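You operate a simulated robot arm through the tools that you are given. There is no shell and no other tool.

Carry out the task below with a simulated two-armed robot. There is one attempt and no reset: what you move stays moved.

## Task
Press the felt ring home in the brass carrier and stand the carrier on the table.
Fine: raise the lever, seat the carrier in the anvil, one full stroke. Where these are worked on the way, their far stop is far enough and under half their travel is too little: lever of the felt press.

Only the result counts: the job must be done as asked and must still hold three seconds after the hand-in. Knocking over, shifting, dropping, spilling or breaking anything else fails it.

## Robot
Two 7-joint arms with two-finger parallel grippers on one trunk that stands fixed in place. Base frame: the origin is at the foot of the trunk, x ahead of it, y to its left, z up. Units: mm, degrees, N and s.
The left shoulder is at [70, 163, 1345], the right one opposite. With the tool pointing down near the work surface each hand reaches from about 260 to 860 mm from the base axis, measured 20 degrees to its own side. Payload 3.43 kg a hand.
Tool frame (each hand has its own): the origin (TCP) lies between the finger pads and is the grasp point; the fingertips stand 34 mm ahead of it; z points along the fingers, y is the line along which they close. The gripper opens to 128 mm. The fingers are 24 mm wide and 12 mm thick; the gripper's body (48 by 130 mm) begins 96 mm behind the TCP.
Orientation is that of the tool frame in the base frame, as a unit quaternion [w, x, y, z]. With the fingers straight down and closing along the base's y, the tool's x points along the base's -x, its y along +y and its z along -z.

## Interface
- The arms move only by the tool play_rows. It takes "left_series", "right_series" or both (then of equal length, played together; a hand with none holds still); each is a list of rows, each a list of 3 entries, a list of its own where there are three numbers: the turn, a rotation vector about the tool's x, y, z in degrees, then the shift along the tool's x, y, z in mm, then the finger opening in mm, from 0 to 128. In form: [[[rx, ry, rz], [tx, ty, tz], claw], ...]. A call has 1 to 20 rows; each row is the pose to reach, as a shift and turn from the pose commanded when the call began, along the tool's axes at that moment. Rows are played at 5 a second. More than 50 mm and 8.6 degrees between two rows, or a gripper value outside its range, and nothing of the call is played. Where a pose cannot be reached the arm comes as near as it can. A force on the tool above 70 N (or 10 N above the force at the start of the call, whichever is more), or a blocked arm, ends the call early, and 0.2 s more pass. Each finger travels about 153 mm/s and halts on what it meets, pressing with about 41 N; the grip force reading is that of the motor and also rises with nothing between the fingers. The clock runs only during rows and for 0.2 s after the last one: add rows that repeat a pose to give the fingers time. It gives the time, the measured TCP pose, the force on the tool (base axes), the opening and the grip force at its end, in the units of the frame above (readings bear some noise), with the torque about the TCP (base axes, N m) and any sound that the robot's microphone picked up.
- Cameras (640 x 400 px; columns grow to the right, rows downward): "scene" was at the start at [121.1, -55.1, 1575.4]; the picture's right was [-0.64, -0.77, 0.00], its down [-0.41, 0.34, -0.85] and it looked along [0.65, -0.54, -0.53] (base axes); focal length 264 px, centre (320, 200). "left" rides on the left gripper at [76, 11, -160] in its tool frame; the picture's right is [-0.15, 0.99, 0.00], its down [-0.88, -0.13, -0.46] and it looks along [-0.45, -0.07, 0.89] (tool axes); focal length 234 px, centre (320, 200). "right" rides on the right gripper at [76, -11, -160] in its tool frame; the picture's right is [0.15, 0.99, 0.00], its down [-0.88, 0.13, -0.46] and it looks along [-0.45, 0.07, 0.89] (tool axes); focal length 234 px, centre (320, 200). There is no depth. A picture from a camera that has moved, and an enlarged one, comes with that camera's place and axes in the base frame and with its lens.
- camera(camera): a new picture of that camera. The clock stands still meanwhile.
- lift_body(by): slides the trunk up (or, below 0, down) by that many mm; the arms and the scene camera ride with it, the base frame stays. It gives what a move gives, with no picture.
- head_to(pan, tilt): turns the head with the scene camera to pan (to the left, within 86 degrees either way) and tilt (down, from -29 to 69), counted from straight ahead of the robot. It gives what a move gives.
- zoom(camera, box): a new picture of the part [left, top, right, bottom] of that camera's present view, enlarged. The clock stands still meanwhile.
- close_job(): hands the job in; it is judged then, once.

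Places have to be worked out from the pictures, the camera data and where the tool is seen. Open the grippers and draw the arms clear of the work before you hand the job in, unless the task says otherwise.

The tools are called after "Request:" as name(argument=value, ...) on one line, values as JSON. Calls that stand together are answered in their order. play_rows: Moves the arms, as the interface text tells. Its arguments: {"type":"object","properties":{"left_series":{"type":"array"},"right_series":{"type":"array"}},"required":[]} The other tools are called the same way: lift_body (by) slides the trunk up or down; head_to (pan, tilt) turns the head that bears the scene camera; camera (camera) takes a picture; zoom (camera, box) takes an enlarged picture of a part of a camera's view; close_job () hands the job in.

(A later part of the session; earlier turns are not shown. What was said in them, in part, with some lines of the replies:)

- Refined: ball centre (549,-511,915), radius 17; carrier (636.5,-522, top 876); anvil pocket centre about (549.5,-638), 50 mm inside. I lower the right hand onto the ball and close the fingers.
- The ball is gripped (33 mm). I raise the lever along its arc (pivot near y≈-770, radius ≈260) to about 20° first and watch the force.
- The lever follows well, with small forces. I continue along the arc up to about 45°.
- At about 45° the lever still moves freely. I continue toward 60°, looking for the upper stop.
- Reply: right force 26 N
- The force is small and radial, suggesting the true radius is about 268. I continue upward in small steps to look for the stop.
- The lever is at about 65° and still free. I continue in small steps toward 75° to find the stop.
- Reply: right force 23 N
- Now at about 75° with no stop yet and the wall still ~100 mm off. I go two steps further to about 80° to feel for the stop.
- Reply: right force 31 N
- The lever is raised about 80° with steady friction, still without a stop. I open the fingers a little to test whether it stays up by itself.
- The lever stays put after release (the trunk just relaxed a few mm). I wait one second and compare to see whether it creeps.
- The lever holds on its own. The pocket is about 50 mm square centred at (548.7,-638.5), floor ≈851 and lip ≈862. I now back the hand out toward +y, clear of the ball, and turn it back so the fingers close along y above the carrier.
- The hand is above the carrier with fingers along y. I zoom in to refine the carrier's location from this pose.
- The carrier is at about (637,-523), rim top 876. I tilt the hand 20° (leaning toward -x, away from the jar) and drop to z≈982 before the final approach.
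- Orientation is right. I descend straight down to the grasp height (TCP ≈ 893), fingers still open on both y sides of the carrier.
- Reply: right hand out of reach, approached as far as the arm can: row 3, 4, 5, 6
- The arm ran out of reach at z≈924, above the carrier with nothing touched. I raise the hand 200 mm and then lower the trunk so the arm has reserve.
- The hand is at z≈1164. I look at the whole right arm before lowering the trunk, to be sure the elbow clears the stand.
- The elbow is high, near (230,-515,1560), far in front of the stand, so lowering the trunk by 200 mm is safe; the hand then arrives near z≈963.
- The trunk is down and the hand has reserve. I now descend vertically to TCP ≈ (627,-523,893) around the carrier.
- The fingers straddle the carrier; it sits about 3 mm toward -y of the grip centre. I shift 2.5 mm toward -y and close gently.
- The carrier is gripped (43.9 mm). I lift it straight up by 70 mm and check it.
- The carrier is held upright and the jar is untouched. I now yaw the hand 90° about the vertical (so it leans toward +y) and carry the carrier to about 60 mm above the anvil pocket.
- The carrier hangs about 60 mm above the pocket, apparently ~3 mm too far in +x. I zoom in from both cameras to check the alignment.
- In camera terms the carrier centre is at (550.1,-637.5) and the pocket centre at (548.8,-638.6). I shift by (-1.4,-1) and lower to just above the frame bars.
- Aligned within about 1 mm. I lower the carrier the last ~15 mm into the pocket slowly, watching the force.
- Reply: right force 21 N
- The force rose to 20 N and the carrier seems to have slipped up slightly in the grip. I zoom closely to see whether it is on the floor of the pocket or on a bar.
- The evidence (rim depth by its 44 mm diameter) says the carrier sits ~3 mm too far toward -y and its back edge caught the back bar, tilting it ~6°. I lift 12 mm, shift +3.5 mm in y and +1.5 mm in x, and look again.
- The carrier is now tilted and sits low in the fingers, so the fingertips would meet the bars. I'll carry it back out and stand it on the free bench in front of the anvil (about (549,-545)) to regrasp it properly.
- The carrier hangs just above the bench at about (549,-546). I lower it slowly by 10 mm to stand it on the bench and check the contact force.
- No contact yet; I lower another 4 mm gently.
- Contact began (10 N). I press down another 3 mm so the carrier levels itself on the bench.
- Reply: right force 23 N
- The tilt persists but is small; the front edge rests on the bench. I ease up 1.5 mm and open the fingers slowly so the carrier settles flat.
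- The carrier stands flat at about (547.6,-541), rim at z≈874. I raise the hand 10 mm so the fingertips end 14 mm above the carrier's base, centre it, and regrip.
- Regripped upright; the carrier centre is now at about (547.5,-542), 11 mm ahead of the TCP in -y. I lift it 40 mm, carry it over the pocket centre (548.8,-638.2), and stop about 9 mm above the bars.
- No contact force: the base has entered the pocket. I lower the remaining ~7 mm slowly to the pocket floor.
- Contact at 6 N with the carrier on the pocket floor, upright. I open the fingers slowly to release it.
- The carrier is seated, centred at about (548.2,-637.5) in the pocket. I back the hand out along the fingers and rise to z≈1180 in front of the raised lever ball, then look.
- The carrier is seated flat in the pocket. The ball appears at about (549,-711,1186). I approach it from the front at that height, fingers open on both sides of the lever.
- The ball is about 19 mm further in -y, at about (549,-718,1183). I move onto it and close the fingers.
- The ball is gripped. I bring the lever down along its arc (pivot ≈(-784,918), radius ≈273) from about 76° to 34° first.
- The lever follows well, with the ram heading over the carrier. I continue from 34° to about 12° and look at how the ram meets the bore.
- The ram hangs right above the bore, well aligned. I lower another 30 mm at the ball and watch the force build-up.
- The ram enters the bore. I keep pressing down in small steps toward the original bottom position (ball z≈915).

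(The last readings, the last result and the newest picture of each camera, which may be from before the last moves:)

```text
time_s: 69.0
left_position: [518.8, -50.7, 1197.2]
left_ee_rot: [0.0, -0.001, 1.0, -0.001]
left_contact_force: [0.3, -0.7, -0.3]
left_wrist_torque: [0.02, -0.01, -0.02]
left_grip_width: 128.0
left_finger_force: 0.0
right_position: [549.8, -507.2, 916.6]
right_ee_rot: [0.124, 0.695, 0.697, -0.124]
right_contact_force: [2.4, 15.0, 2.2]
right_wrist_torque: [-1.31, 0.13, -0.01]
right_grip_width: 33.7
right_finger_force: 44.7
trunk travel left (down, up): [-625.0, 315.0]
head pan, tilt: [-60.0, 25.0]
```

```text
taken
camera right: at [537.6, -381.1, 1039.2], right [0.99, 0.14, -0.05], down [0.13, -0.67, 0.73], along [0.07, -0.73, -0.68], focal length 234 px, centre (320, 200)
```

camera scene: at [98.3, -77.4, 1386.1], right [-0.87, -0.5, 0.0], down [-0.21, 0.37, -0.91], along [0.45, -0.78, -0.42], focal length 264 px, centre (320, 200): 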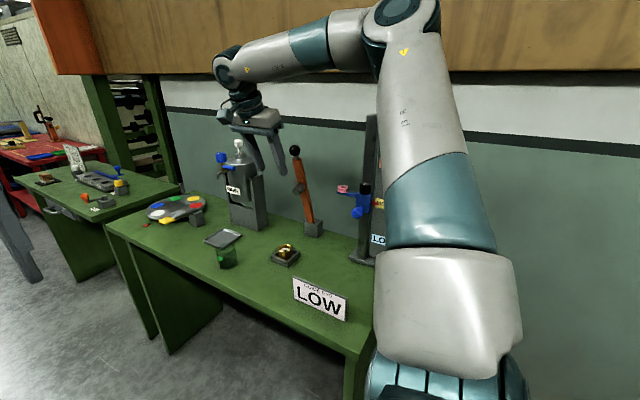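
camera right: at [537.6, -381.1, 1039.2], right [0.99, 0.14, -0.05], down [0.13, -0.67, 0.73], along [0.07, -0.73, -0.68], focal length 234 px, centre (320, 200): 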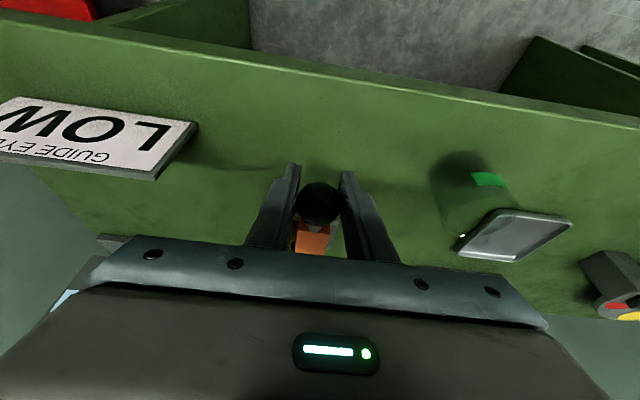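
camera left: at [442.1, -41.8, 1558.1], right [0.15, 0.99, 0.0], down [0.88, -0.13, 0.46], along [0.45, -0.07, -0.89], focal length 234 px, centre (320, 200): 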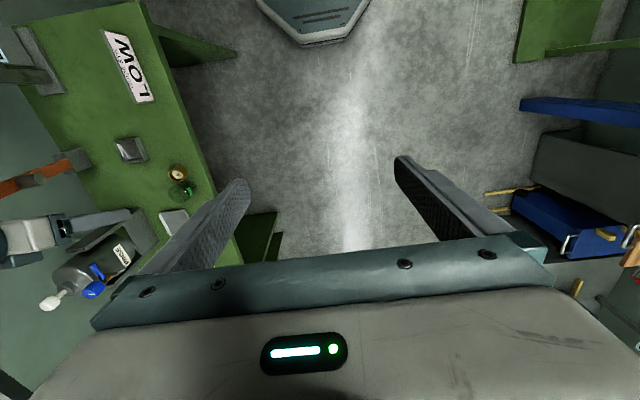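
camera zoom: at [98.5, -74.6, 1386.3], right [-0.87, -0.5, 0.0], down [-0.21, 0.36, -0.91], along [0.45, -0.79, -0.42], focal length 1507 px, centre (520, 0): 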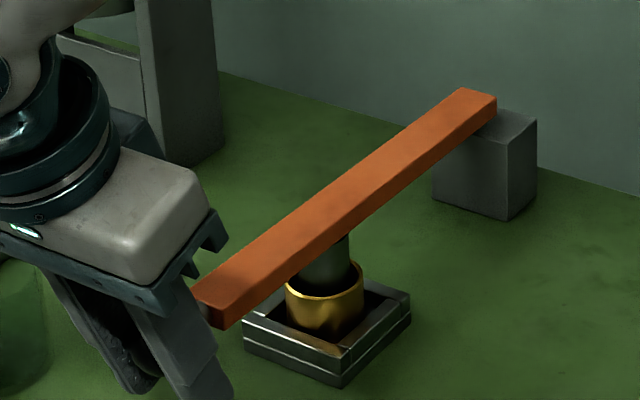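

The lever is about level again with little force, so no hard stop yet. I push further down in 2 mm steps to feel for the bottom stop.

Request:
play_rows(right_series=[[[0, 0, 0], [0.2, 0, 2.0], 30], [[0, 0, 0], [0.9, 0, 3.8], 30], [[0, 0, 0], [1.6, 0, 5.7], 30], [[0, 0, 0], [2.3, 0, 7.6], 30], [[0, 0, 0], [2.3, 0, 7.6], 30]])

Request:
zoom(camera="scene", box=[240, 200, 330, 270])

```text
time_s: 70.2
left_position: [517.1, -49.8, 1198.0]
left_ee_rot: [0.001, -0.001, 1.0, -0.002]
left_contact_force: [-0.7, 0.3, 0.8]
left_wrist_torque: [0.0, -0.02, 0.01]
left_grip_width: 127.9
left_finger_force: 0.1
right_position: [549.4, -507.0, 910.5]
right_ee_rot: [0.125, 0.696, 0.696, -0.122]
right_contact_force: [2.6, 12.0, 21.5]
right_wrist_torque: [-0.04, 0.03, 0.03]
right_grip_width: 33.7
right_finger_force: 44.9
trunk travel left (down, up): [-625.0, 315.0]
head pan, tilt: [-60.0, 25.0]
```

```text
5.71 times, centred on (285, 235) of scene
camera zoom: at [96.6, -73.9, 1386.7], right [-0.87, -0.5, 0.0], down [-0.21, 0.36, -0.91], along [0.45, -0.79, -0.42], focal length 1507 px, centre (520, 0)
```

zoom: 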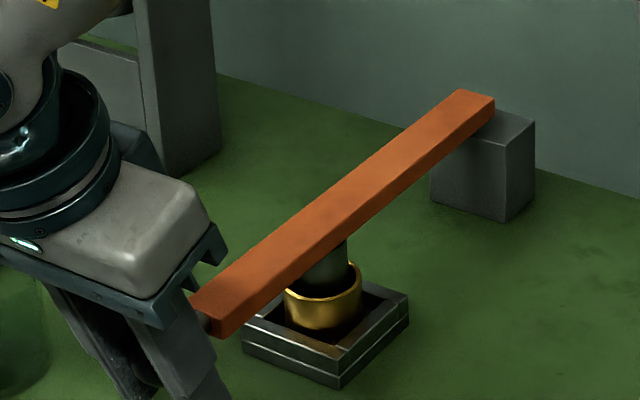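

Resistance is rising (21 N). I push a bit further to make sure the lever is at its bottom stop.

Request:
play_rows(right_series=[[[0, 0, 0], [0.7, 0, 1.9], 30], [[0, 0, 0], [1.4, 0, 3.8], 30], [[0, 0, 0], [2.1, 0, 5.6], 30], [[0, 0, 0], [2.1, 0, 5.6], 30]])

Request:
zoom(camera="scene", box=[240, 200, 330, 270])

Request:
camera(camera="right")

```text
time_s: 71.2
left_position: [518.5, -48.4, 1198.8]
left_ee_rot: [0.001, -0.002, 1.0, -0.002]
left_contact_force: [-0.3, 0.5, 0.0]
left_wrist_torque: [0.01, 0.01, -0.02]
left_grip_width: 128.0
left_finger_force: 0.0
right_position: [550.1, -508.9, 904.3]
right_ee_rot: [0.126, 0.696, 0.696, -0.123]
right_contact_force: [11.7, -1.1, 38.2]
right_wrist_torque: [-0.21, 0.04, 0.05]
right_grip_width: 33.1
right_finger_force: 44.5
trunk travel left (down, up): [-625.0, 315.0]
head pan, tilt: [-60.0, 25.0]
```

```text
5.71 times, centred on (285, 235) of scene
camera zoom: at [96.3, -74.2, 1386.6], right [-0.87, -0.5, 0.0], down [-0.21, 0.36, -0.91], along [0.45, -0.79, -0.42], focal length 1507 px, centre (520, 0)
```

zoom: 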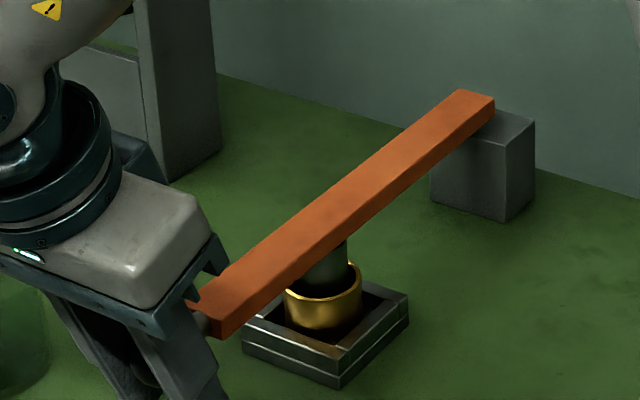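

```text
taken
camera right: at [537.0, -381.2, 1027.7], right [0.99, 0.14, -0.05], down [0.13, -0.67, 0.73], along [0.07, -0.73, -0.68], focal length 234 px, centre (320, 200)
```

right: 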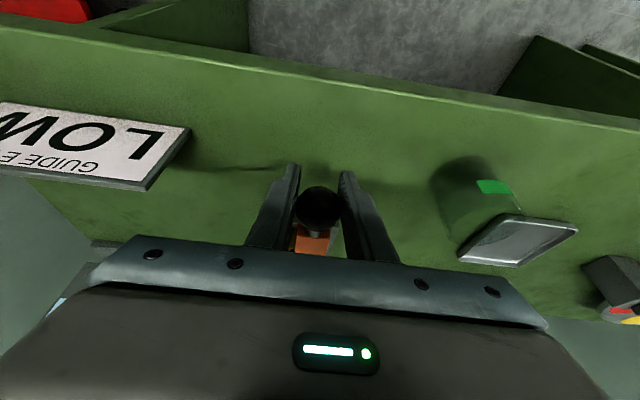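

The lever did not move in the last push (38 N at the ball), so it is at its stop. I press once more, a little harder, to be sure the ring is home.

Request:
play_rows(right_series=[[[0, 0, 0], [0.7, 0, 1.9], 30], [[0, 0, 0], [1.4, 0, 3.8], 30], [[0, 0, 0], [1.7, 0, 4.7], 30], [[0, 0, 0], [1.7, 0, 4.7], 30]])

Request:
zoom(camera="scene", box=[240, 200, 330, 270])

Request:
zoom(camera="scene", box=[270, 230, 310, 260])

```text
time_s: 72.2
left_position: [517.9, -49.6, 1198.2]
left_ee_rot: [0.001, -0.001, 1.0, -0.002]
left_contact_force: [-0.2, -0.1, -0.6]
left_wrist_torque: [0.0, -0.02, -0.02]
left_grip_width: 128.1
left_finger_force: 0.1
right_position: [550.9, -507.8, 899.5]
right_ee_rot: [0.125, 0.697, 0.695, -0.122]
right_contact_force: [16.0, -3.3, 38.8]
right_wrist_torque: [-0.15, 0.15, 0.09]
right_grip_width: 33.1
right_finger_force: 45.1
trunk travel left (down, up): [-625.0, 315.0]
head pan, tilt: [-60.0, 25.0]
```

```text
5.71 times, centred on (285, 235) of scene
camera zoom: at [96.9, -74.2, 1386.5], right [-0.87, -0.5, 0.0], down [-0.21, 0.36, -0.91], along [0.45, -0.79, -0.42], focal length 1507 px, centre (520, 0)
```

zoom: 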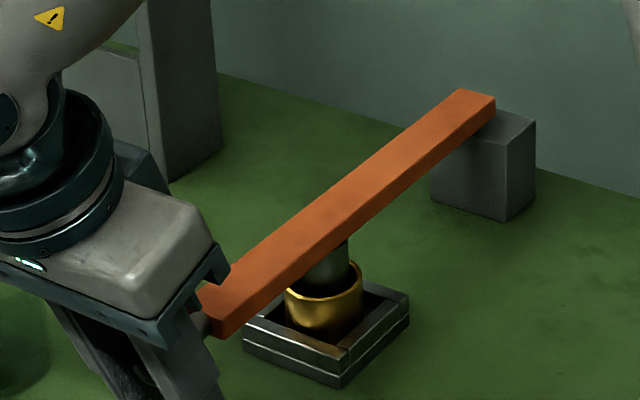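

```text
13.33 times, centred on (290, 245) of scene
camera zoom: at [96.9, -74.2, 1386.5], right [-0.87, -0.5, 0.0], down [-0.21, 0.36, -0.91], along [0.45, -0.79, -0.42], focal length 3516 px, centre (720, -400)
```

zoom: 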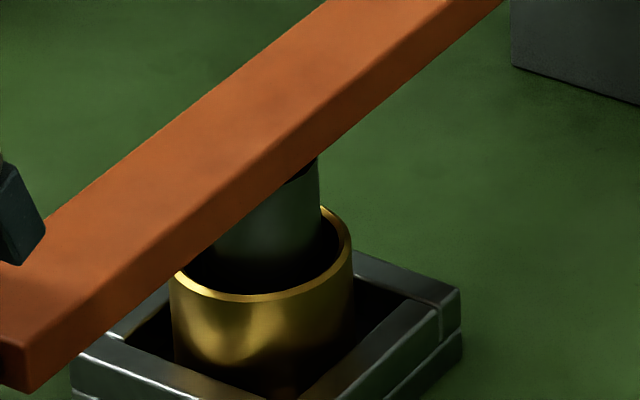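

The lever stays put at the ball height of the original down position (≈914), i.e. the bottom stop, while my grip just slips at ~39 N. The stroke is complete; I relax, reopen around the ball and re-centre before raising the lever.

Request:
play_rows(right_series=[[[0, 0, 0], [-2.4, 0, -6.6], 30], [[0, 0, 0], [-2.4, 0, -6.6], 50], [[0, 0, 0], [-2.4, 0, -6.6], 60], [[0, 0, 0], [-5.1, 0, -14.1], 60], [[0, 0, 0], [-5.8, 0, -16], 60], [[0, 0, 0], [-5.8, 0, -16], 60]])

Request:
camera(camera="right")

Request:
zoom(camera="scene", box=[240, 200, 330, 270])

```text
time_s: 73.6
left_position: [518.9, -53.1, 1197.1]
left_ee_rot: [0.0, 0.0, 1.0, 0.0]
left_contact_force: [0.4, 0.9, 0.5]
left_wrist_torque: [0.0, -0.02, 0.01]
left_grip_width: 128.0
left_finger_force: 0.0
right_position: [551.3, -509.5, 911.5]
right_ee_rot: [0.123, 0.696, 0.696, -0.123]
right_contact_force: [0.0, 0.1, 0.1]
right_wrist_torque: [0.01, -0.01, -0.01]
right_grip_width: 59.8
right_finger_force: 0.0
trunk travel left (down, up): [-625.0, 315.0]
head pan, tilt: [-60.0, 25.0]
```

```text
taken
camera right: at [538.1, -383.3, 1035.8], right [0.99, 0.14, -0.05], down [0.13, -0.67, 0.73], along [0.07, -0.73, -0.68], focal length 234 px, centre (320, 200)
```

right: 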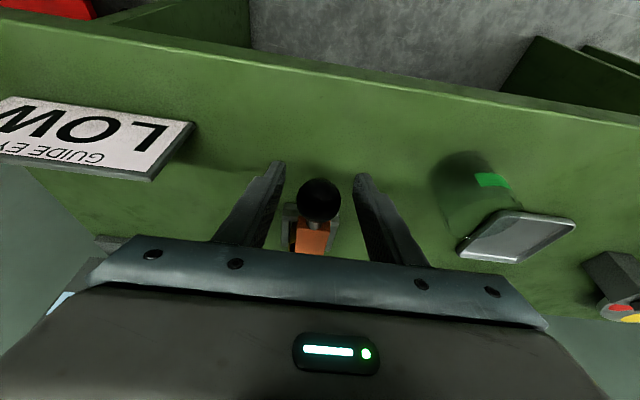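

```text
5.71 times, centred on (285, 235) of scene
camera zoom: at [98.5, -77.6, 1386.1], right [-0.87, -0.5, 0.0], down [-0.21, 0.37, -0.91], along [0.45, -0.78, -0.42], focal length 1507 px, centre (520, 0)
```

zoom: 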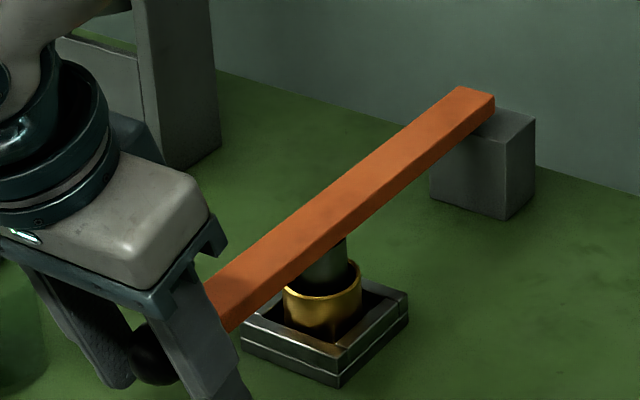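

The ball is centred at about (549,-512,914). I regrip it and raise the lever slowly to about 20°, then check that the carrier stays in the pocket.

Request:
play_rows(right_series=[[[0, 0, 0], [-2.9, -0.5, -2.1], 60], [[0, 0, 0], [-2.9, -0.5, -2.1], 45], [[0, 0, 0], [-2.9, -0.5, -2.1], 30], [[0, 0, 0], [-2.9, -0.5, -2.1], 30], [[0, 0, 0], [-8.6, -0.5, -17], 30], [[0, 0, 0], [-13.4, -0.5, -27.9], 30], [[0, 0, 0], [-18.6, -0.5, -38.6], 30], [[0, 0, 0], [-24.3, -0.5, -49], 30], [[0, 0, 0], [-30.6, -0.5, -59.2], 30], [[0, 0, 0], [-37.2, -0.5, -69.2], 30], [[0, 0, 0], [-44.2, -0.5, -78.8], 30], [[0, 0, 0], [-51.7, -0.5, -88], 30]])

Request:
zoom(camera="scene", box=[240, 190, 330, 270])

Request:
camera(camera="right")

```text
time_s: 76.2
left_position: [520.2, -52.1, 1197.6]
left_ee_rot: [0.001, 0.0, 1.0, 0.0]
left_contact_force: [0.0, 0.0, -0.8]
left_wrist_torque: [-0.03, 0.02, 0.03]
left_grip_width: 128.1
left_finger_force: 0.0
right_position: [550.1, -526.7, 1011.5]
right_ee_rot: [0.122, 0.696, 0.696, -0.123]
right_contact_force: [0.1, 2.1, -5.8]
right_wrist_torque: [1.24, -0.21, 0.05]
right_grip_width: 33.4
right_finger_force: 45.1
trunk travel left (down, up): [-625.0, 315.0]
head pan, tilt: [-60.0, 25.0]
```

```text
5.00 times, centred on (285, 230) of scene
camera zoom: at [98.9, -78.1, 1386.1], right [-0.87, -0.5, 0.0], down [-0.21, 0.37, -0.91], along [0.45, -0.78, -0.42], focal length 1318 px, centre (495, 50)
```

zoom: 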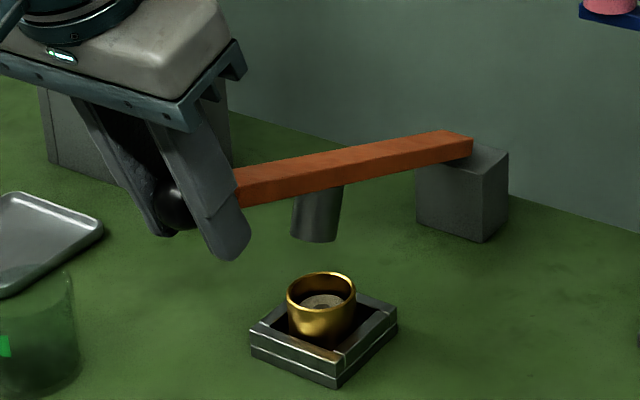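

```text
taken
camera right: at [537.6, -401.6, 1136.3], right [0.99, 0.14, -0.05], down [0.13, -0.67, 0.73], along [0.07, -0.73, -0.68], focal length 234 px, centre (320, 200)
```

right: 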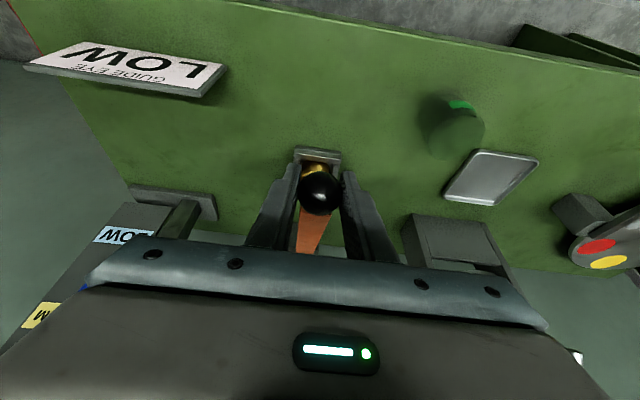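

The carrier stayed in the pocket and the felt ring looks deeper. I zoom to compare the ring depth.

Request:
zoom(camera="scene", box=[270, 235, 320, 270])

```text
11.43 times, centred on (295, 252) of scene
camera zoom: at [98.9, -78.1, 1386.1], right [-0.87, -0.5, 0.0], down [-0.21, 0.37, -0.91], along [0.45, -0.78, -0.42], focal length 3014 px, centre (606, -400)
```

zoom: 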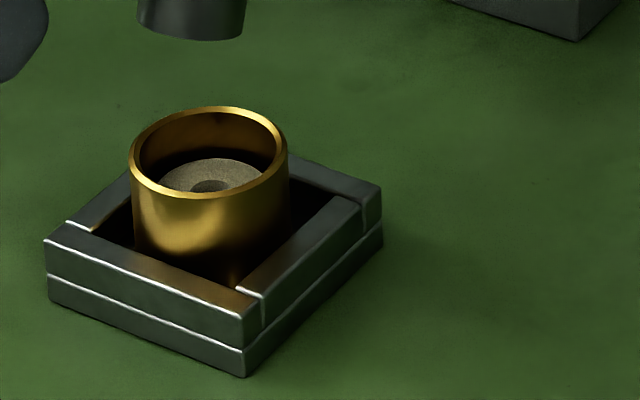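

Ring top is now ≈12 mm below the rim, matching the ram's bottom position at a fully lowered lever, so the stroke seated it. I raise the lever the rest of the way to about 75°.

Request:
play_rows(right_series=[[[0, 0, 0], [-7.8, 0, -8.9], 30], [[0, 0, 0], [-16.1, 0, -17.6], 30], [[0, 0, 0], [-33.6, 0, -33.6], 30], [[0, 0, 0], [-52.5, 0, -48.2], 30], [[0, 0, 0], [-72.6, 0, -61], 30], [[0, 0, 0], [-93.8, 0, -71.9], 30], [[0, 0, 0], [-115.7, 0, -81.1], 30], [[0, 0, 0], [-138.4, 0, -88.2], 30], [[0, 0, 0], [-161.7, 0, -93.4], 30], [[0, 0, 0], [-185.3, 0, -96.5], 30], [[0, 0, 0], [-209.1, 0, -97.5], 30], [[0, 0, 0], [-232.9, 0, -96.5], 30], [[0, 0, 0], [-232.9, 0, -96.5], 30]])

Request:
camera(camera="right")

Request:
camera(camera="scene")

```text
time_s: 79.0
left_position: [518.8, -52.7, 1198.5]
left_ee_rot: [0.0, 0.0, 1.0, -0.001]
left_contact_force: [0.8, -0.6, -1.0]
left_wrist_torque: [0.02, 0.03, 0.02]
left_grip_width: 127.9
left_finger_force: 0.0
right_position: [549.8, -714.0, 1184.6]
right_ee_rot: [0.123, 0.696, 0.696, -0.124]
right_contact_force: [3.2, -0.4, 4.0]
right_wrist_torque: [-0.19, 0.01, -0.02]
right_grip_width: 33.4
right_finger_force: 45.1
trunk travel left (down, up): [-625.0, 315.0]
head pan, tilt: [-60.0, 25.0]
```

```text
taken
camera right: at [537.8, -588.0, 1308.0], right [0.99, 0.14, -0.05], down [0.13, -0.67, 0.73], along [0.07, -0.73, -0.68], focal length 234 px, centre (320, 200)
```

right: 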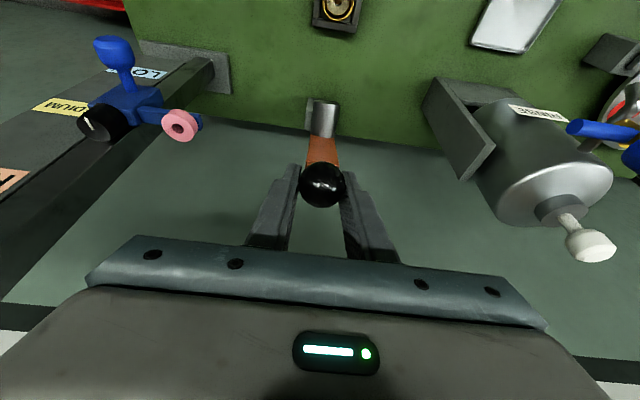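

```text
taken
camera scene: at [98.4, -76.8, 1386.2], right [-0.87, -0.5, 0.0], down [-0.21, 0.37, -0.91], along [0.45, -0.79, -0.42], focal length 264 px, centre (320, 200)
```

scene: 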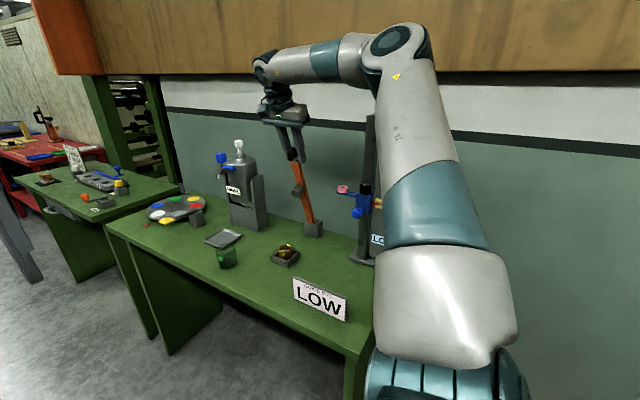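

The lever is up at about 75°. I open the fingers, back straight out toward +y, and confirm that the lever stays.

Request:
play_rows(right_series=[[[0, 0, 0], [0, 0, 0], 45], [[0, 0, 0], [0, 0, 0], 66], [[0, 0, 0], [0, 0, 0], 66], [[0, 0, 0], [28, 0, -10.3], 66], [[0, 0, 0], [65.8, 0, -23.9], 66], [[0, 0, 0], [108, 0, -39.3], 66], [[0, 0, 0], [108, 0, -39.3], 66], [[0, 0, 0], [108, 0, -39.3], 66]])

Request:
camera(camera="right")

Request:
zoom(camera="scene", box=[220, 120, 350, 270])

```text
time_s: 80.8
left_position: [518.6, -52.2, 1198.0]
left_ee_rot: [0.0, 0.0, 1.0, 0.0]
left_contact_force: [0.4, -0.1, -0.4]
left_wrist_torque: [0.03, 0.0, -0.02]
left_grip_width: 128.0
left_finger_force: 0.1
right_position: [548.8, -596.9, 1183.7]
right_ee_rot: [0.123, 0.696, 0.696, -0.123]
right_contact_force: [0.0, 0.1, 0.1]
right_wrist_torque: [-0.01, 0.01, 0.01]
right_grip_width: 65.9
right_finger_force: 0.0
trunk travel left (down, up): [-625.0, 315.0]
head pan, tilt: [-60.0, 25.0]
```

```text
taken
camera right: at [536.6, -470.4, 1308.6], right [0.99, 0.14, -0.05], down [0.13, -0.67, 0.73], along [0.07, -0.73, -0.68], focal length 234 px, centre (320, 200)
```

right: 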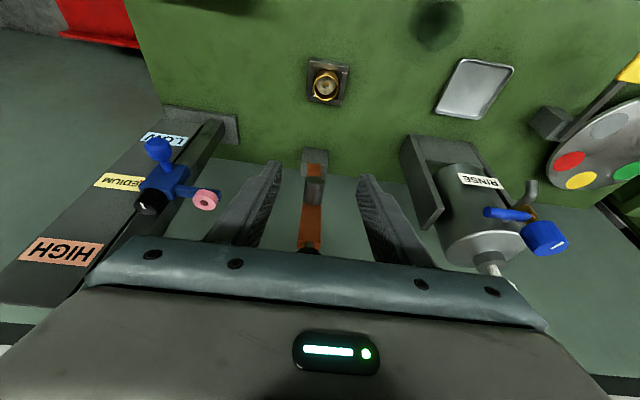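

```text
2.67 times, centred on (285, 195) of scene
camera zoom: at [98.4, -77.4, 1386.2], right [-0.87, -0.5, 0.0], down [-0.21, 0.37, -0.91], along [0.45, -0.78, -0.42], focal length 703 px, centre (413, 213)
```

zoom: 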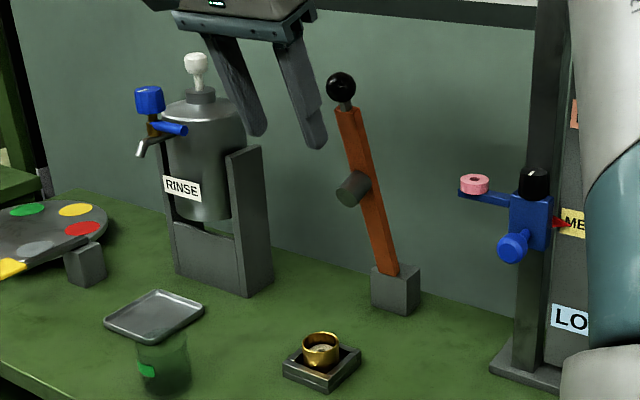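

The lever stays raised. I zoom on the carrier to check its place after pressing before fetching it.

Request:
zoom(camera="right", box=[270, 45, 380, 125])

Request:
zoom(camera="scene", box=[260, 230, 320, 270])

```text
5.00 times, centred on (325, 85) of right
camera zoom: at [536.6, -470.4, 1308.6], right [0.99, 0.14, -0.05], down [0.13, -0.67, 0.73], along [0.07, -0.73, -0.68], focal length 1171 px, centre (295, 775)
```

zoom: 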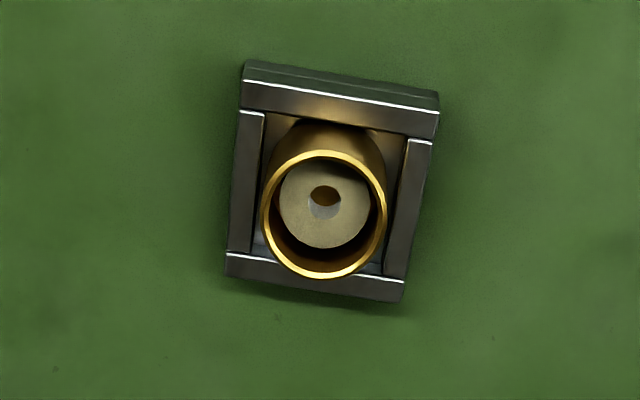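

```text
10.00 times, centred on (290, 250) of scene
camera zoom: at [98.4, -77.4, 1386.2], right [-0.87, -0.5, 0.0], down [-0.21, 0.37, -0.91], along [0.45, -0.78, -0.42], focal length 2637 px, centre (620, -300)
```

zoom: 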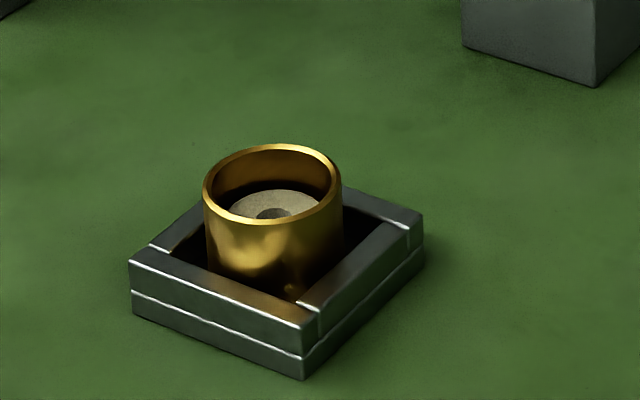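

The carrier is still centred at about (548.3,-636.3). I descend in front of the raised lever along the reverse path and stop just above the carrier to check alignment.

Request:
play_rows(right_series=[[[0, 0, 0], [15.4, 0.2, 42.3], 72], [[0, 0, 0], [30.3, 0.4, 84.8], 74], [[0, 0, 0], [45.2, 0.5, 127.2], 74], [[0, 0, 0], [58.4, 0.7, 165], 74], [[0, 0, 0], [68.5, 0.7, 194.9], 74], [[0, 0, 0], [68.5, 0.7, 224.9], 74], [[0, 0, 0], [68.5, 0.7, 244.9], 74], [[0, 0, 0], [68.5, 0.7, 244.9], 74], [[0, 0, 0], [68.5, 0.7, 244.9], 74]])

Request:
zoom(camera="right", box=[240, 90, 400, 220])

Request:
zoom(camera="scene", box=[240, 200, 330, 270])

```text
time_s: 82.8
left_position: [519.6, -53.1, 1198.8]
left_ee_rot: [0.0, 0.0, 1.0, 0.0]
left_contact_force: [-0.8, -0.5, 0.1]
left_wrist_torque: [0.02, -0.01, -0.01]
left_grip_width: 128.1
left_finger_force: 0.1
right_position: [550.6, -618.5, 931.0]
right_ee_rot: [0.123, 0.696, 0.697, -0.123]
right_contact_force: [0.1, 0.1, 0.3]
right_wrist_torque: [-0.04, 0.01, 0.0]
right_grip_width: 73.9
right_finger_force: 0.1
trunk travel left (down, up): [-625.0, 315.0]
head pan, tilt: [-60.0, 25.0]
```

```text
3.08 times, centred on (320, 155) of right
camera zoom: at [538.4, -492.0, 1053.9], right [0.99, 0.14, -0.05], down [0.13, -0.67, 0.73], along [0.07, -0.73, -0.68], focal length 720 px, centre (320, 338)
```

zoom: 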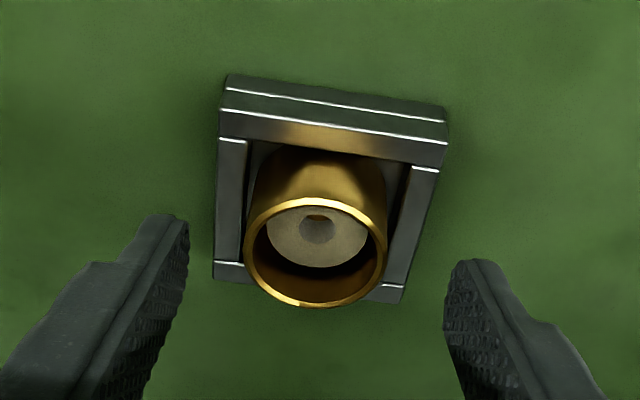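

```text
5.71 times, centred on (285, 235) of scene
camera zoom: at [98.5, -77.7, 1386.1], right [-0.87, -0.5, 0.0], down [-0.21, 0.37, -0.91], along [0.45, -0.78, -0.42], focal length 1507 px, centre (520, 0)
```

zoom: 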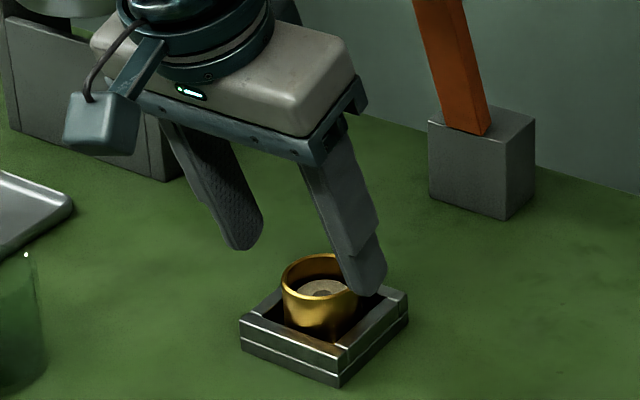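

Aligned: the carrier centre is at (548.7,-637), midway between the fingers. I slide down the last 28 mm and close on the carrier.

Request:
play_rows(right_series=[[[0, 0, 0], [0.5, -0.5, 14], 74], [[0, 0, 0], [0.8, -0.7, 28.5], 74], [[0, 0, 0], [0.8, -0.7, 28.5], 74], [[0, 0, 0], [0.8, -0.7, 28.5], 62], [[0, 0, 0], [0.8, -0.7, 28.5], 52], [[0, 0, 0], [0.8, -0.7, 28.5], 46], [[0, 0, 0], [0.8, -0.7, 28.5], 38], [[0, 0, 0], [0.8, -0.7, 28.5], 38], [[0, 0, 0], [0.8, -0.7, 28.5], 38]])

Request:
zoom(camera="right", box=[265, 110, 377, 230])

Request:
zoom(camera="scene", box=[240, 200, 330, 270])

```text
time_s: 84.8
left_position: [518.4, -53.6, 1198.0]
left_ee_rot: [0.0, -0.001, 1.0, 0.0]
left_contact_force: [0.6, 0.4, -0.3]
left_wrist_torque: [-0.02, 0.0, 0.0]
left_grip_width: 127.8
left_finger_force: 0.1
right_position: [549.7, -625.8, 904.0]
right_ee_rot: [0.123, 0.696, 0.697, -0.122]
right_contact_force: [0.6, 0.0, 0.1]
right_wrist_torque: [0.01, -0.03, 0.01]
right_grip_width: 43.6
right_finger_force: 40.9
trunk travel left (down, up): [-625.0, 315.0]
head pan, tilt: [-60.0, 25.0]
```

```text
3.33 times, centred on (321, 170) of right
camera zoom: at [537.8, -499.4, 1027.5], right [0.99, 0.14, -0.05], down [0.13, -0.67, 0.73], along [0.07, -0.73, -0.68], focal length 781 px, centre (317, 300)
```

zoom: 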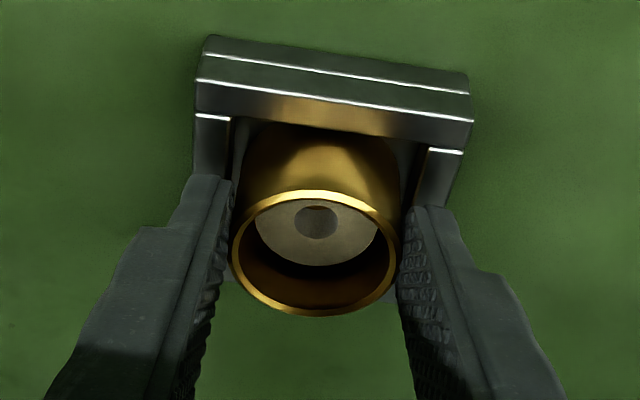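

```text
5.71 times, centred on (285, 235) of scene
camera zoom: at [98.4, -77.5, 1386.1], right [-0.87, -0.5, 0.0], down [-0.21, 0.37, -0.91], along [0.45, -0.78, -0.42], focal length 1507 px, centre (520, 0)
```

zoom: 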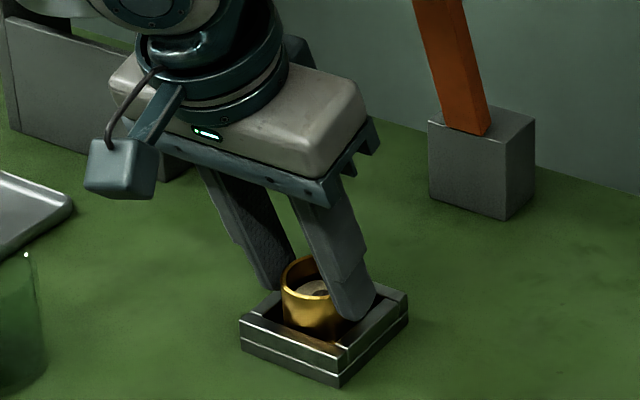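

Gripped at 43.6 mm, and the ring clearly sits deeper now. I lift the carrier out, carry it back to the free bench spot in front (≈(548,-541)) and hold it about 5 mm above the bench.

Request:
play_rows(right_series=[[[0, 0, 0], [-2.4, 0, -6.6], 38], [[0, 0, 0], [-6.8, 0, -18.8], 38], [[0, 0, 0], [-13.7, 0, -37.6], 38], [[0, 0, 0], [16.4, 0, -48.5], 38], [[0, 0, 0], [46.5, 0, -59.5], 38], [[0, 0, 0], [76.6, 0, -70.4], 38], [[0, 0, 0], [83.4, 0, -51.6], 38], [[0, 0, 0], [88.5, 0, -37.5], 38], [[0, 0, 0], [91.6, 0, -29], 38], [[0, 0, 0], [91.6, 0, -29], 38], [[0, 0, 0], [91.6, 0, -29], 38]])

Request:
zoom(camera="right", box=[265, 110, 377, 230])

Request:
camera(camera="scene")

Request:
zoom(camera="scene", box=[220, 200, 320, 280])

```text
time_s: 87.2
left_position: [518.8, -52.8, 1197.2]
left_ee_rot: [0.0, -0.001, 1.0, -0.001]
left_contact_force: [-0.1, -0.2, -0.8]
left_wrist_torque: [0.03, 0.01, 0.01]
left_grip_width: 128.0
left_finger_force: 0.1
right_position: [550.1, -532.9, 899.3]
right_ee_rot: [0.122, 0.696, 0.697, -0.122]
right_contact_force: [-0.2, -1.0, -0.7]
right_wrist_torque: [-0.03, 0.0, 0.01]
right_grip_width: 43.4
right_finger_force: 41.2
trunk travel left (down, up): [-625.0, 315.0]
head pan, tilt: [-60.0, 25.0]
```

```text
3.33 times, centred on (321, 170) of right
camera zoom: at [537.5, -406.3, 1022.7], right [0.99, 0.14, -0.05], down [0.13, -0.67, 0.73], along [0.07, -0.73, -0.68], focal length 781 px, centre (317, 300)
```

zoom: 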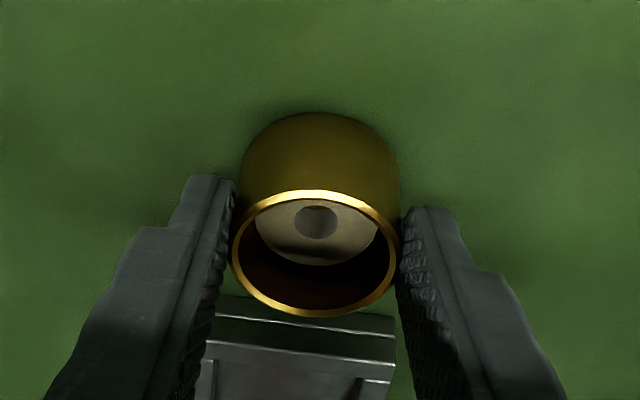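

```text
taken
camera scene: at [98.4, -77.4, 1386.2], right [-0.87, -0.5, 0.0], down [-0.21, 0.37, -0.91], along [0.45, -0.78, -0.42], focal length 264 px, centre (320, 200)
```

scene: 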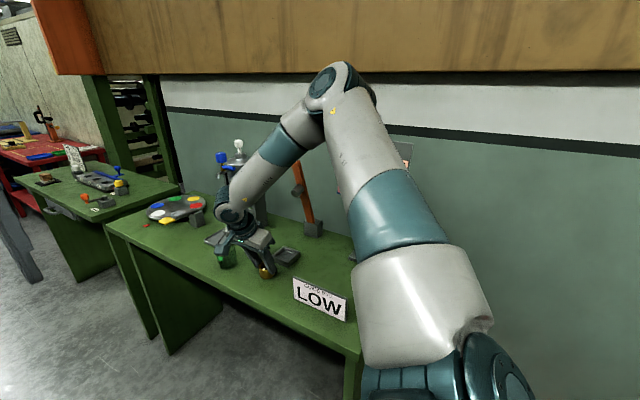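

```text
5.00 times, centred on (270, 240) of scene
camera zoom: at [98.4, -77.4, 1386.2], right [-0.87, -0.5, 0.0], down [-0.21, 0.37, -0.91], along [0.45, -0.78, -0.42], focal length 1318 px, centre (570, 0)
```

zoom: 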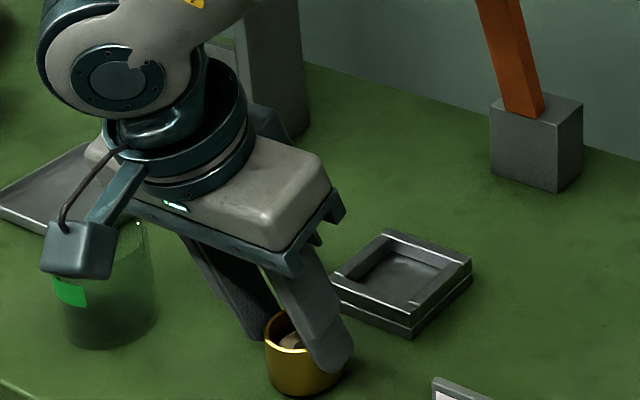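

The carrier hangs upright just above the bench. I lower it slowly until light contact.

Request:
play_rows(right_series=[[[0, 0, 0], [0.7, 0, 1.9], 38], [[0, 0, 0], [1.2, 0, 3.3], 38], [[0, 0, 0], [1.6, 0, 4.5], 38], [[0, 0, 0], [1.6, 0, 4.5], 38]])

Request:
zoom(camera="right", box=[265, 110, 377, 230])

```text
time_s: 88.2
left_position: [519.1, -52.6, 1197.8]
left_ee_rot: [0.0, 0.0, 1.0, -0.001]
left_contact_force: [1.0, 0.0, -1.0]
left_wrist_torque: [0.01, -0.01, -0.03]
left_grip_width: 128.1
left_finger_force: 0.0
right_position: [550.1, -532.4, 894.7]
right_ee_rot: [0.123, 0.696, 0.697, -0.122]
right_contact_force: [-0.1, 0.5, -0.9]
right_wrist_torque: [0.03, 0.03, -0.02]
right_grip_width: 43.4
right_finger_force: 40.8
trunk travel left (down, up): [-625.0, 315.0]
head pan, tilt: [-60.0, 25.0]
```

```text
3.33 times, centred on (321, 170) of right
camera zoom: at [537.1, -405.2, 1017.9], right [0.99, 0.14, -0.05], down [0.13, -0.67, 0.73], along [0.07, -0.73, -0.68], focal length 781 px, centre (317, 300)
```

zoom: 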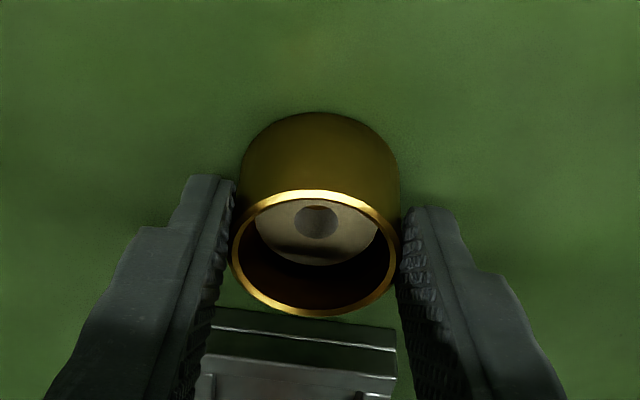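

No contact yet; I lower another 3 mm.

Request:
play_rows(right_series=[[[0, 0, 0], [0.35, 0, 0.9], 38], [[0, 0, 0], [0.7, 0, 1.9], 38], [[0, 0, 0], [0.9, 0, 2.6], 38], [[0, 0, 0], [0.9, 0, 2.6], 38]])

```text
time_s: 89.2
left_position: [517.2, -52.3, 1198.7]
left_ee_rot: [0.001, -0.001, 1.0, -0.001]
left_contact_force: [0.0, 0.2, 0.5]
left_wrist_torque: [-0.01, -0.04, -0.01]
left_grip_width: 128.0
left_finger_force: 0.0
right_position: [549.8, -529.5, 894.4]
right_ee_rot: [0.125, 0.696, 0.697, -0.123]
right_contact_force: [-0.1, -6.5, 18.2]
right_wrist_torque: [-0.39, 0.18, 0.04]
right_grip_width: 43.5
right_finger_force: 41.1
trunk travel left (down, up): [-625.0, 315.0]
head pan, tilt: [-60.0, 25.0]
```

The carrier is on the bench (18 N contact). I ease up 1.5 mm and open the fingers slowly.

Request:
play_rows(right_series=[[[0, 0, 0], [-0.5, 0, -1.4], 40], [[0, 0, 0], [-0.5, 0, -1.4], 43.5], [[0, 0, 0], [-0.5, 0, -1.4], 46], [[0, 0, 0], [-0.5, 0, -1.4], 50], [[0, 0, 0], [-0.5, 0, -1.4], 58], [[0, 0, 0], [-0.5, 0, -1.4], 68], [[0, 0, 0], [-0.5, 0, -1.4], 74], [[0, 0, 0], [-0.5, 0, -1.4], 74]])

Request:
zoom(camera="right", box=[240, 90, 400, 220])

Request:
zoom(camera="scene", box=[220, 210, 310, 285])

```text
time_s: 91.0
left_position: [517.9, -52.3, 1198.9]
left_ee_rot: [0.0, -0.001, 1.0, 0.0]
left_contact_force: [0.7, 0.1, 0.1]
left_wrist_torque: [-0.01, 0.05, -0.02]
left_grip_width: 128.3
left_finger_force: 0.1
right_position: [551.0, -531.5, 892.3]
right_ee_rot: [0.122, 0.697, 0.696, -0.123]
right_contact_force: [0.0, -0.7, 0.1]
right_wrist_torque: [-0.01, 0.03, 0.02]
right_grip_width: 74.0
right_finger_force: 0.1
trunk travel left (down, up): [-625.0, 315.0]
head pan, tilt: [-60.0, 25.0]
```

```text
3.08 times, centred on (320, 155) of right
camera zoom: at [537.7, -404.8, 1016.4], right [0.99, 0.14, -0.05], down [0.13, -0.67, 0.73], along [0.07, -0.73, -0.68], focal length 720 px, centre (320, 338)
```

zoom: 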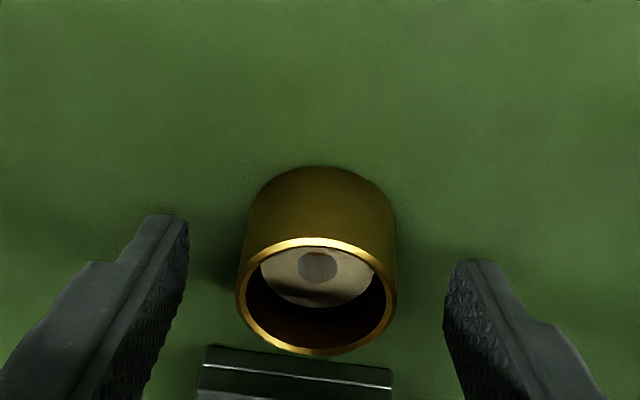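

```text
5.33 times, centred on (265, 248) of scene
camera zoom: at [98.3, -77.5, 1386.2], right [-0.87, -0.5, 0.0], down [-0.21, 0.37, -0.91], along [0.45, -0.78, -0.42], focal length 1406 px, centre (613, -53)
```

zoom: 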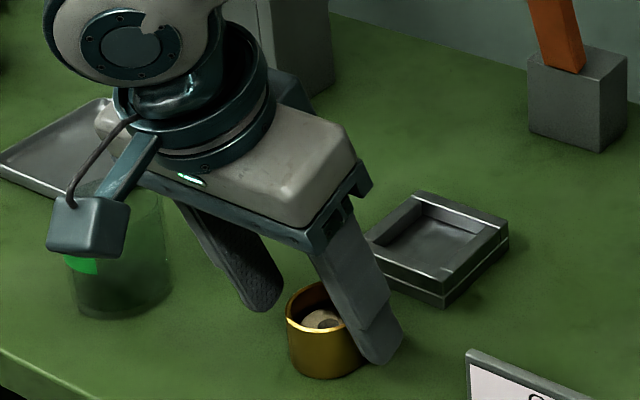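

The carrier stands on the bench, released. I withdraw the hand along the fingers and then up, away from the work.

Request:
play_rows(right_series=[[[0, 0, 0], [0, 0, -20], 74], [[0, 0, 0], [0, 0, -50], 74], [[0, 0, 0], [0, 0, -90], 80], [[0, 0, 0], [0, 0, -130], 90], [[0, 0, 0], [-13.7, 0, -167.6], 100], [[0, 0, 0], [-27.4, 0, -205.2], 110], [[0, 0, 0], [-41, 0, -242.8], 120], [[0, 0, 0], [-41, 0, -242.8], 120]])

Request:
head_to(pan=-60, tilt=32)

Request:
camera(camera="scene")

Request:
camera(camera="right")

```text
time_s: 92.8
left_position: [519.0, -52.1, 1196.6]
left_ee_rot: [0.0, -0.001, 1.0, 0.0]
left_contact_force: [0.8, -0.3, 0.1]
left_wrist_torque: [0.02, 0.02, 0.02]
left_grip_width: 127.9
left_finger_force: 0.1
right_position: [551.7, -485.0, 1135.1]
right_ee_rot: [0.122, 0.697, 0.696, -0.123]
right_contact_force: [-0.1, 0.1, 0.3]
right_wrist_torque: [0.01, 0.04, -0.01]
right_grip_width: 120.2
right_finger_force: 0.0
trunk travel left (down, up): [-625.0, 315.0]
head pan, tilt: [-60.0, 25.0]
```

```text
time_s: 93.5
left_position: [519.0, -53.5, 1198.0]
left_ee_rot: [0.0, -0.001, 1.0, 0.0]
left_contact_force: [0.4, -0.4, 0.7]
left_wrist_torque: [0.02, -0.03, 0.0]
left_grip_width: 128.0
left_finger_force: 0.1
right_position: [552.7, -485.3, 1134.4]
right_ee_rot: [0.123, 0.696, 0.696, -0.123]
right_contact_force: [-0.8, -0.5, -0.3]
right_wrist_torque: [0.0, 0.04, -0.01]
right_grip_width: 120.1
right_finger_force: 0.0
trunk travel left (down, up): [-625.0, 315.0]
head pan, tilt: [-60.0, 32.0]
```

```text
taken
camera scene: at [97.1, -75.3, 1375.1], right [-0.87, -0.5, 0.0], down [-0.27, 0.46, -0.85], along [0.42, -0.73, -0.53], focal length 264 px, centre (320, 200)
```

scene: 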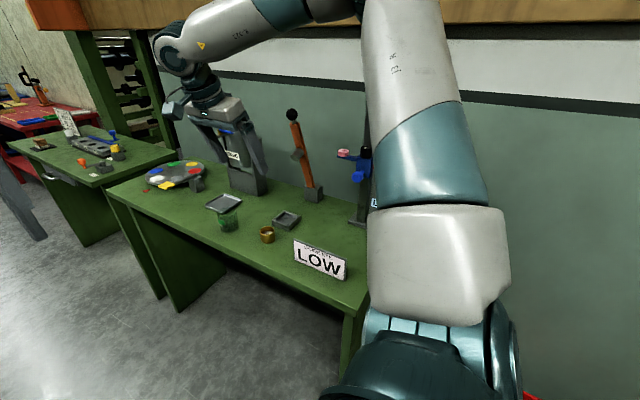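

```text
taken
camera right: at [539.7, -359.0, 1259.1], right [0.99, 0.14, -0.05], down [0.13, -0.67, 0.73], along [0.07, -0.73, -0.68], focal length 234 px, centre (320, 200)
```

right: 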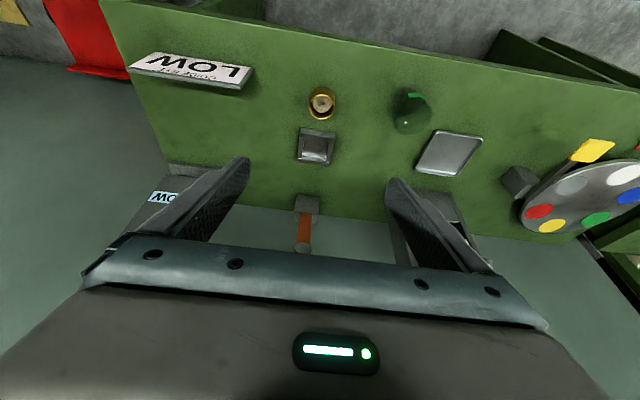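

The carrier stands on the bench, the jar, tray and sign are in place. I zoom in on the carrier to inspect how deep the ring sits.

Request:
zoom(camera="right", box=[290, 80, 354, 125])

Request:
zoom(camera="scene", box=[245, 215, 295, 250])

Request:
zoom(camera="left", box=[60, 140, 180, 230])

```text
8.89 times, centred on (322, 102) of right
camera zoom: at [539.7, -359.0, 1259.1], right [0.99, 0.14, -0.05], down [0.13, -0.67, 0.73], along [0.07, -0.73, -0.68], focal length 2082 px, centre (302, 1067)
```

zoom: 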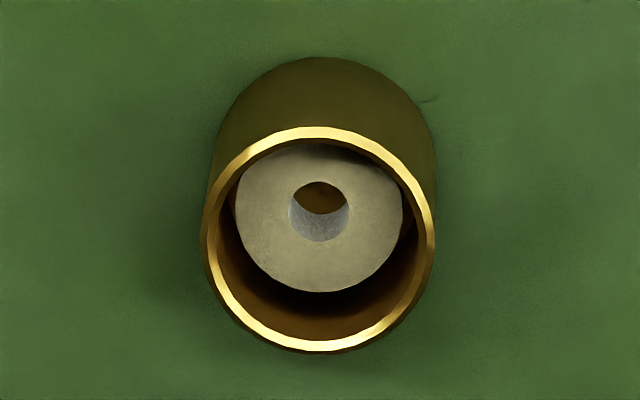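

```text
11.43 times, centred on (270, 232) of scene
camera zoom: at [97.1, -75.3, 1375.1], right [-0.87, -0.5, 0.0], down [-0.27, 0.46, -0.85], along [0.42, -0.73, -0.53], focal length 3014 px, centre (891, -171)
```

zoom: 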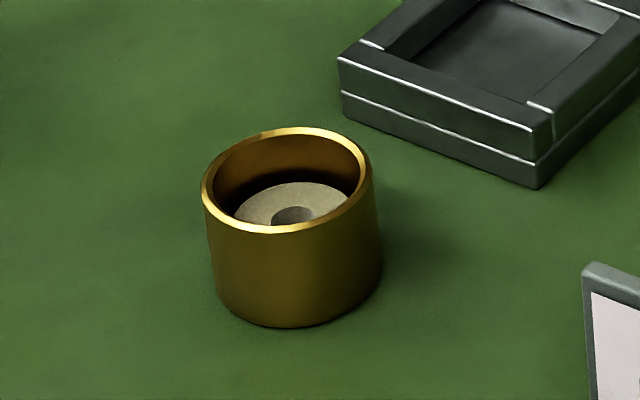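

```text
4.44 times, centred on (120, 185) of left
camera zoom: at [442.0, -41.7, 1358.1], right [0.15, 0.99, 0.0], down [0.88, -0.13, 0.46], along [0.45, -0.07, -0.89], focal length 1041 px, centre (1209, 267)
```

zoom: 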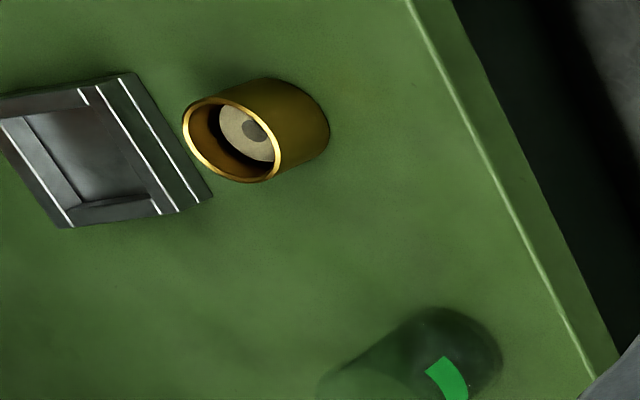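

The ring top now sits about 12 mm below the rim (it was about 9 mm), consistent with the lever having reached its own bottom stop, and the carrier stands flat. I draw the right hand well clear of the work.

Request:
play_rows(right_series=[[[0, 0, 0], [4.8, -33, -16], 120], [[0, 0, 0], [9.7, -67, -32], 120], [[0, 0, 0], [14.5, -100, -48], 120], [[0, 0, 0], [19.3, -133, -64], 120], [[0, 0, 0], [24.2, -167, -80], 120], [[0, 0, 0], [29, -200, -95.7], 120], [[0, 0, 0], [29, -200, -95.7], 120], [[0, 0, 0], [29, -200, -95.7], 120]])

Request:
camera(camera="scene")

Request:
zoom(camera="scene", box=[130, 90, 370, 290])

Request:
camera(camera="left")

```text
time_s: 95.3
left_position: [518.6, -53.6, 1198.0]
left_ee_rot: [0.0, -0.001, 1.0, 0.0]
left_contact_force: [-0.9, 0.0, -0.1]
left_wrist_torque: [0.01, -0.03, 0.0]
left_grip_width: 128.0
left_finger_force: 0.1
right_position: [348.4, -427.4, 1212.4]
right_ee_rot: [0.123, 0.696, 0.696, -0.123]
right_contact_force: [-0.3, -1.0, -0.2]
right_wrist_torque: [0.01, 0.03, -0.02]
right_grip_width: 120.2
right_finger_force: 0.0
trunk travel left (down, up): [-625.0, 315.0]
head pan, tilt: [-60.0, 32.0]
```

```text
taken
camera scene: at [96.8, -75.3, 1375.0], right [-0.87, -0.5, 0.0], down [-0.27, 0.46, -0.85], along [0.42, -0.73, -0.53], focal length 264 px, centre (320, 200)
```

scene: 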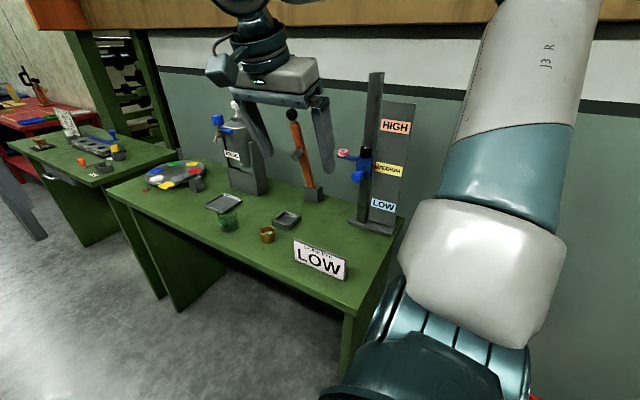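

```text
2.00 times, centred on (250, 190) of scene
camera zoom: at [96.8, -75.3, 1375.0], right [-0.87, -0.5, 0.0], down [-0.27, 0.46, -0.85], along [0.42, -0.73, -0.53], focal length 527 px, centre (460, 220)
```

zoom: 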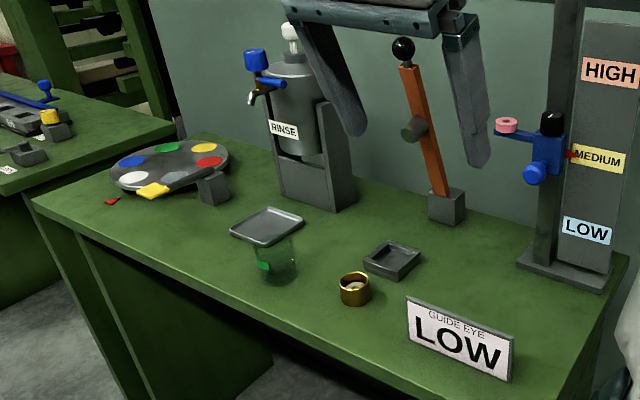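

```text
taken
camera left: at [441.8, -41.8, 1358.2], right [0.15, 0.99, 0.0], down [0.88, -0.13, 0.46], along [0.45, -0.07, -0.89], focal length 234 px, centre (320, 200)
```

left: 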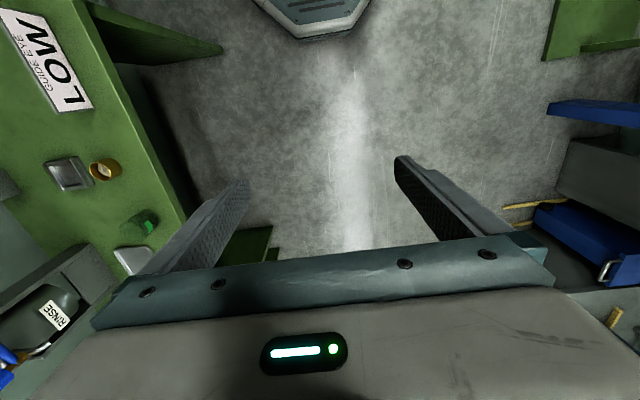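

The carrier stands upright on the bench with the ring pressed in, the lever rests raised, and the jar, tray, sign and stand look undisturbed. Both arms are clear with open grippers, so I hand the job in.

Request:
close_job()

```text
The job is handed in.
```

I pressed the felt ring into the brass carrier with one lever stroke and stood the carrier upright on the green bench in front of the press. The job is handed in; no verdict has come back yet.

- **Press stroke:** The lever was raised to roughly 75–80° before the stroke. I never felt an upper stop, so I can't say exactly what fraction of its travel that was. It then went down to its bottom stop, where the ball returned to its starting height and would not move further under about 39 N.
- **Ring depth:** The ring top now sits about 12 mm below the carrier rim; before the stroke it was about 9 mm. This fits the ram having reached the bottom of its travel, but I could not confirm directly that the ring rests on the bore floor.
- **Seating:** On the first try the carrier caught the back bar of the anvil and tilted slightly in the grip. I stood it on the bench, regripped it and seated it flat in the anvil on the second try.
- **Final state:** The lever is left raised and holds there on its own. In the last pictures the glass jar, tray, LOW sign and stand look undisturbed. Both grippers are open and clear of the work.
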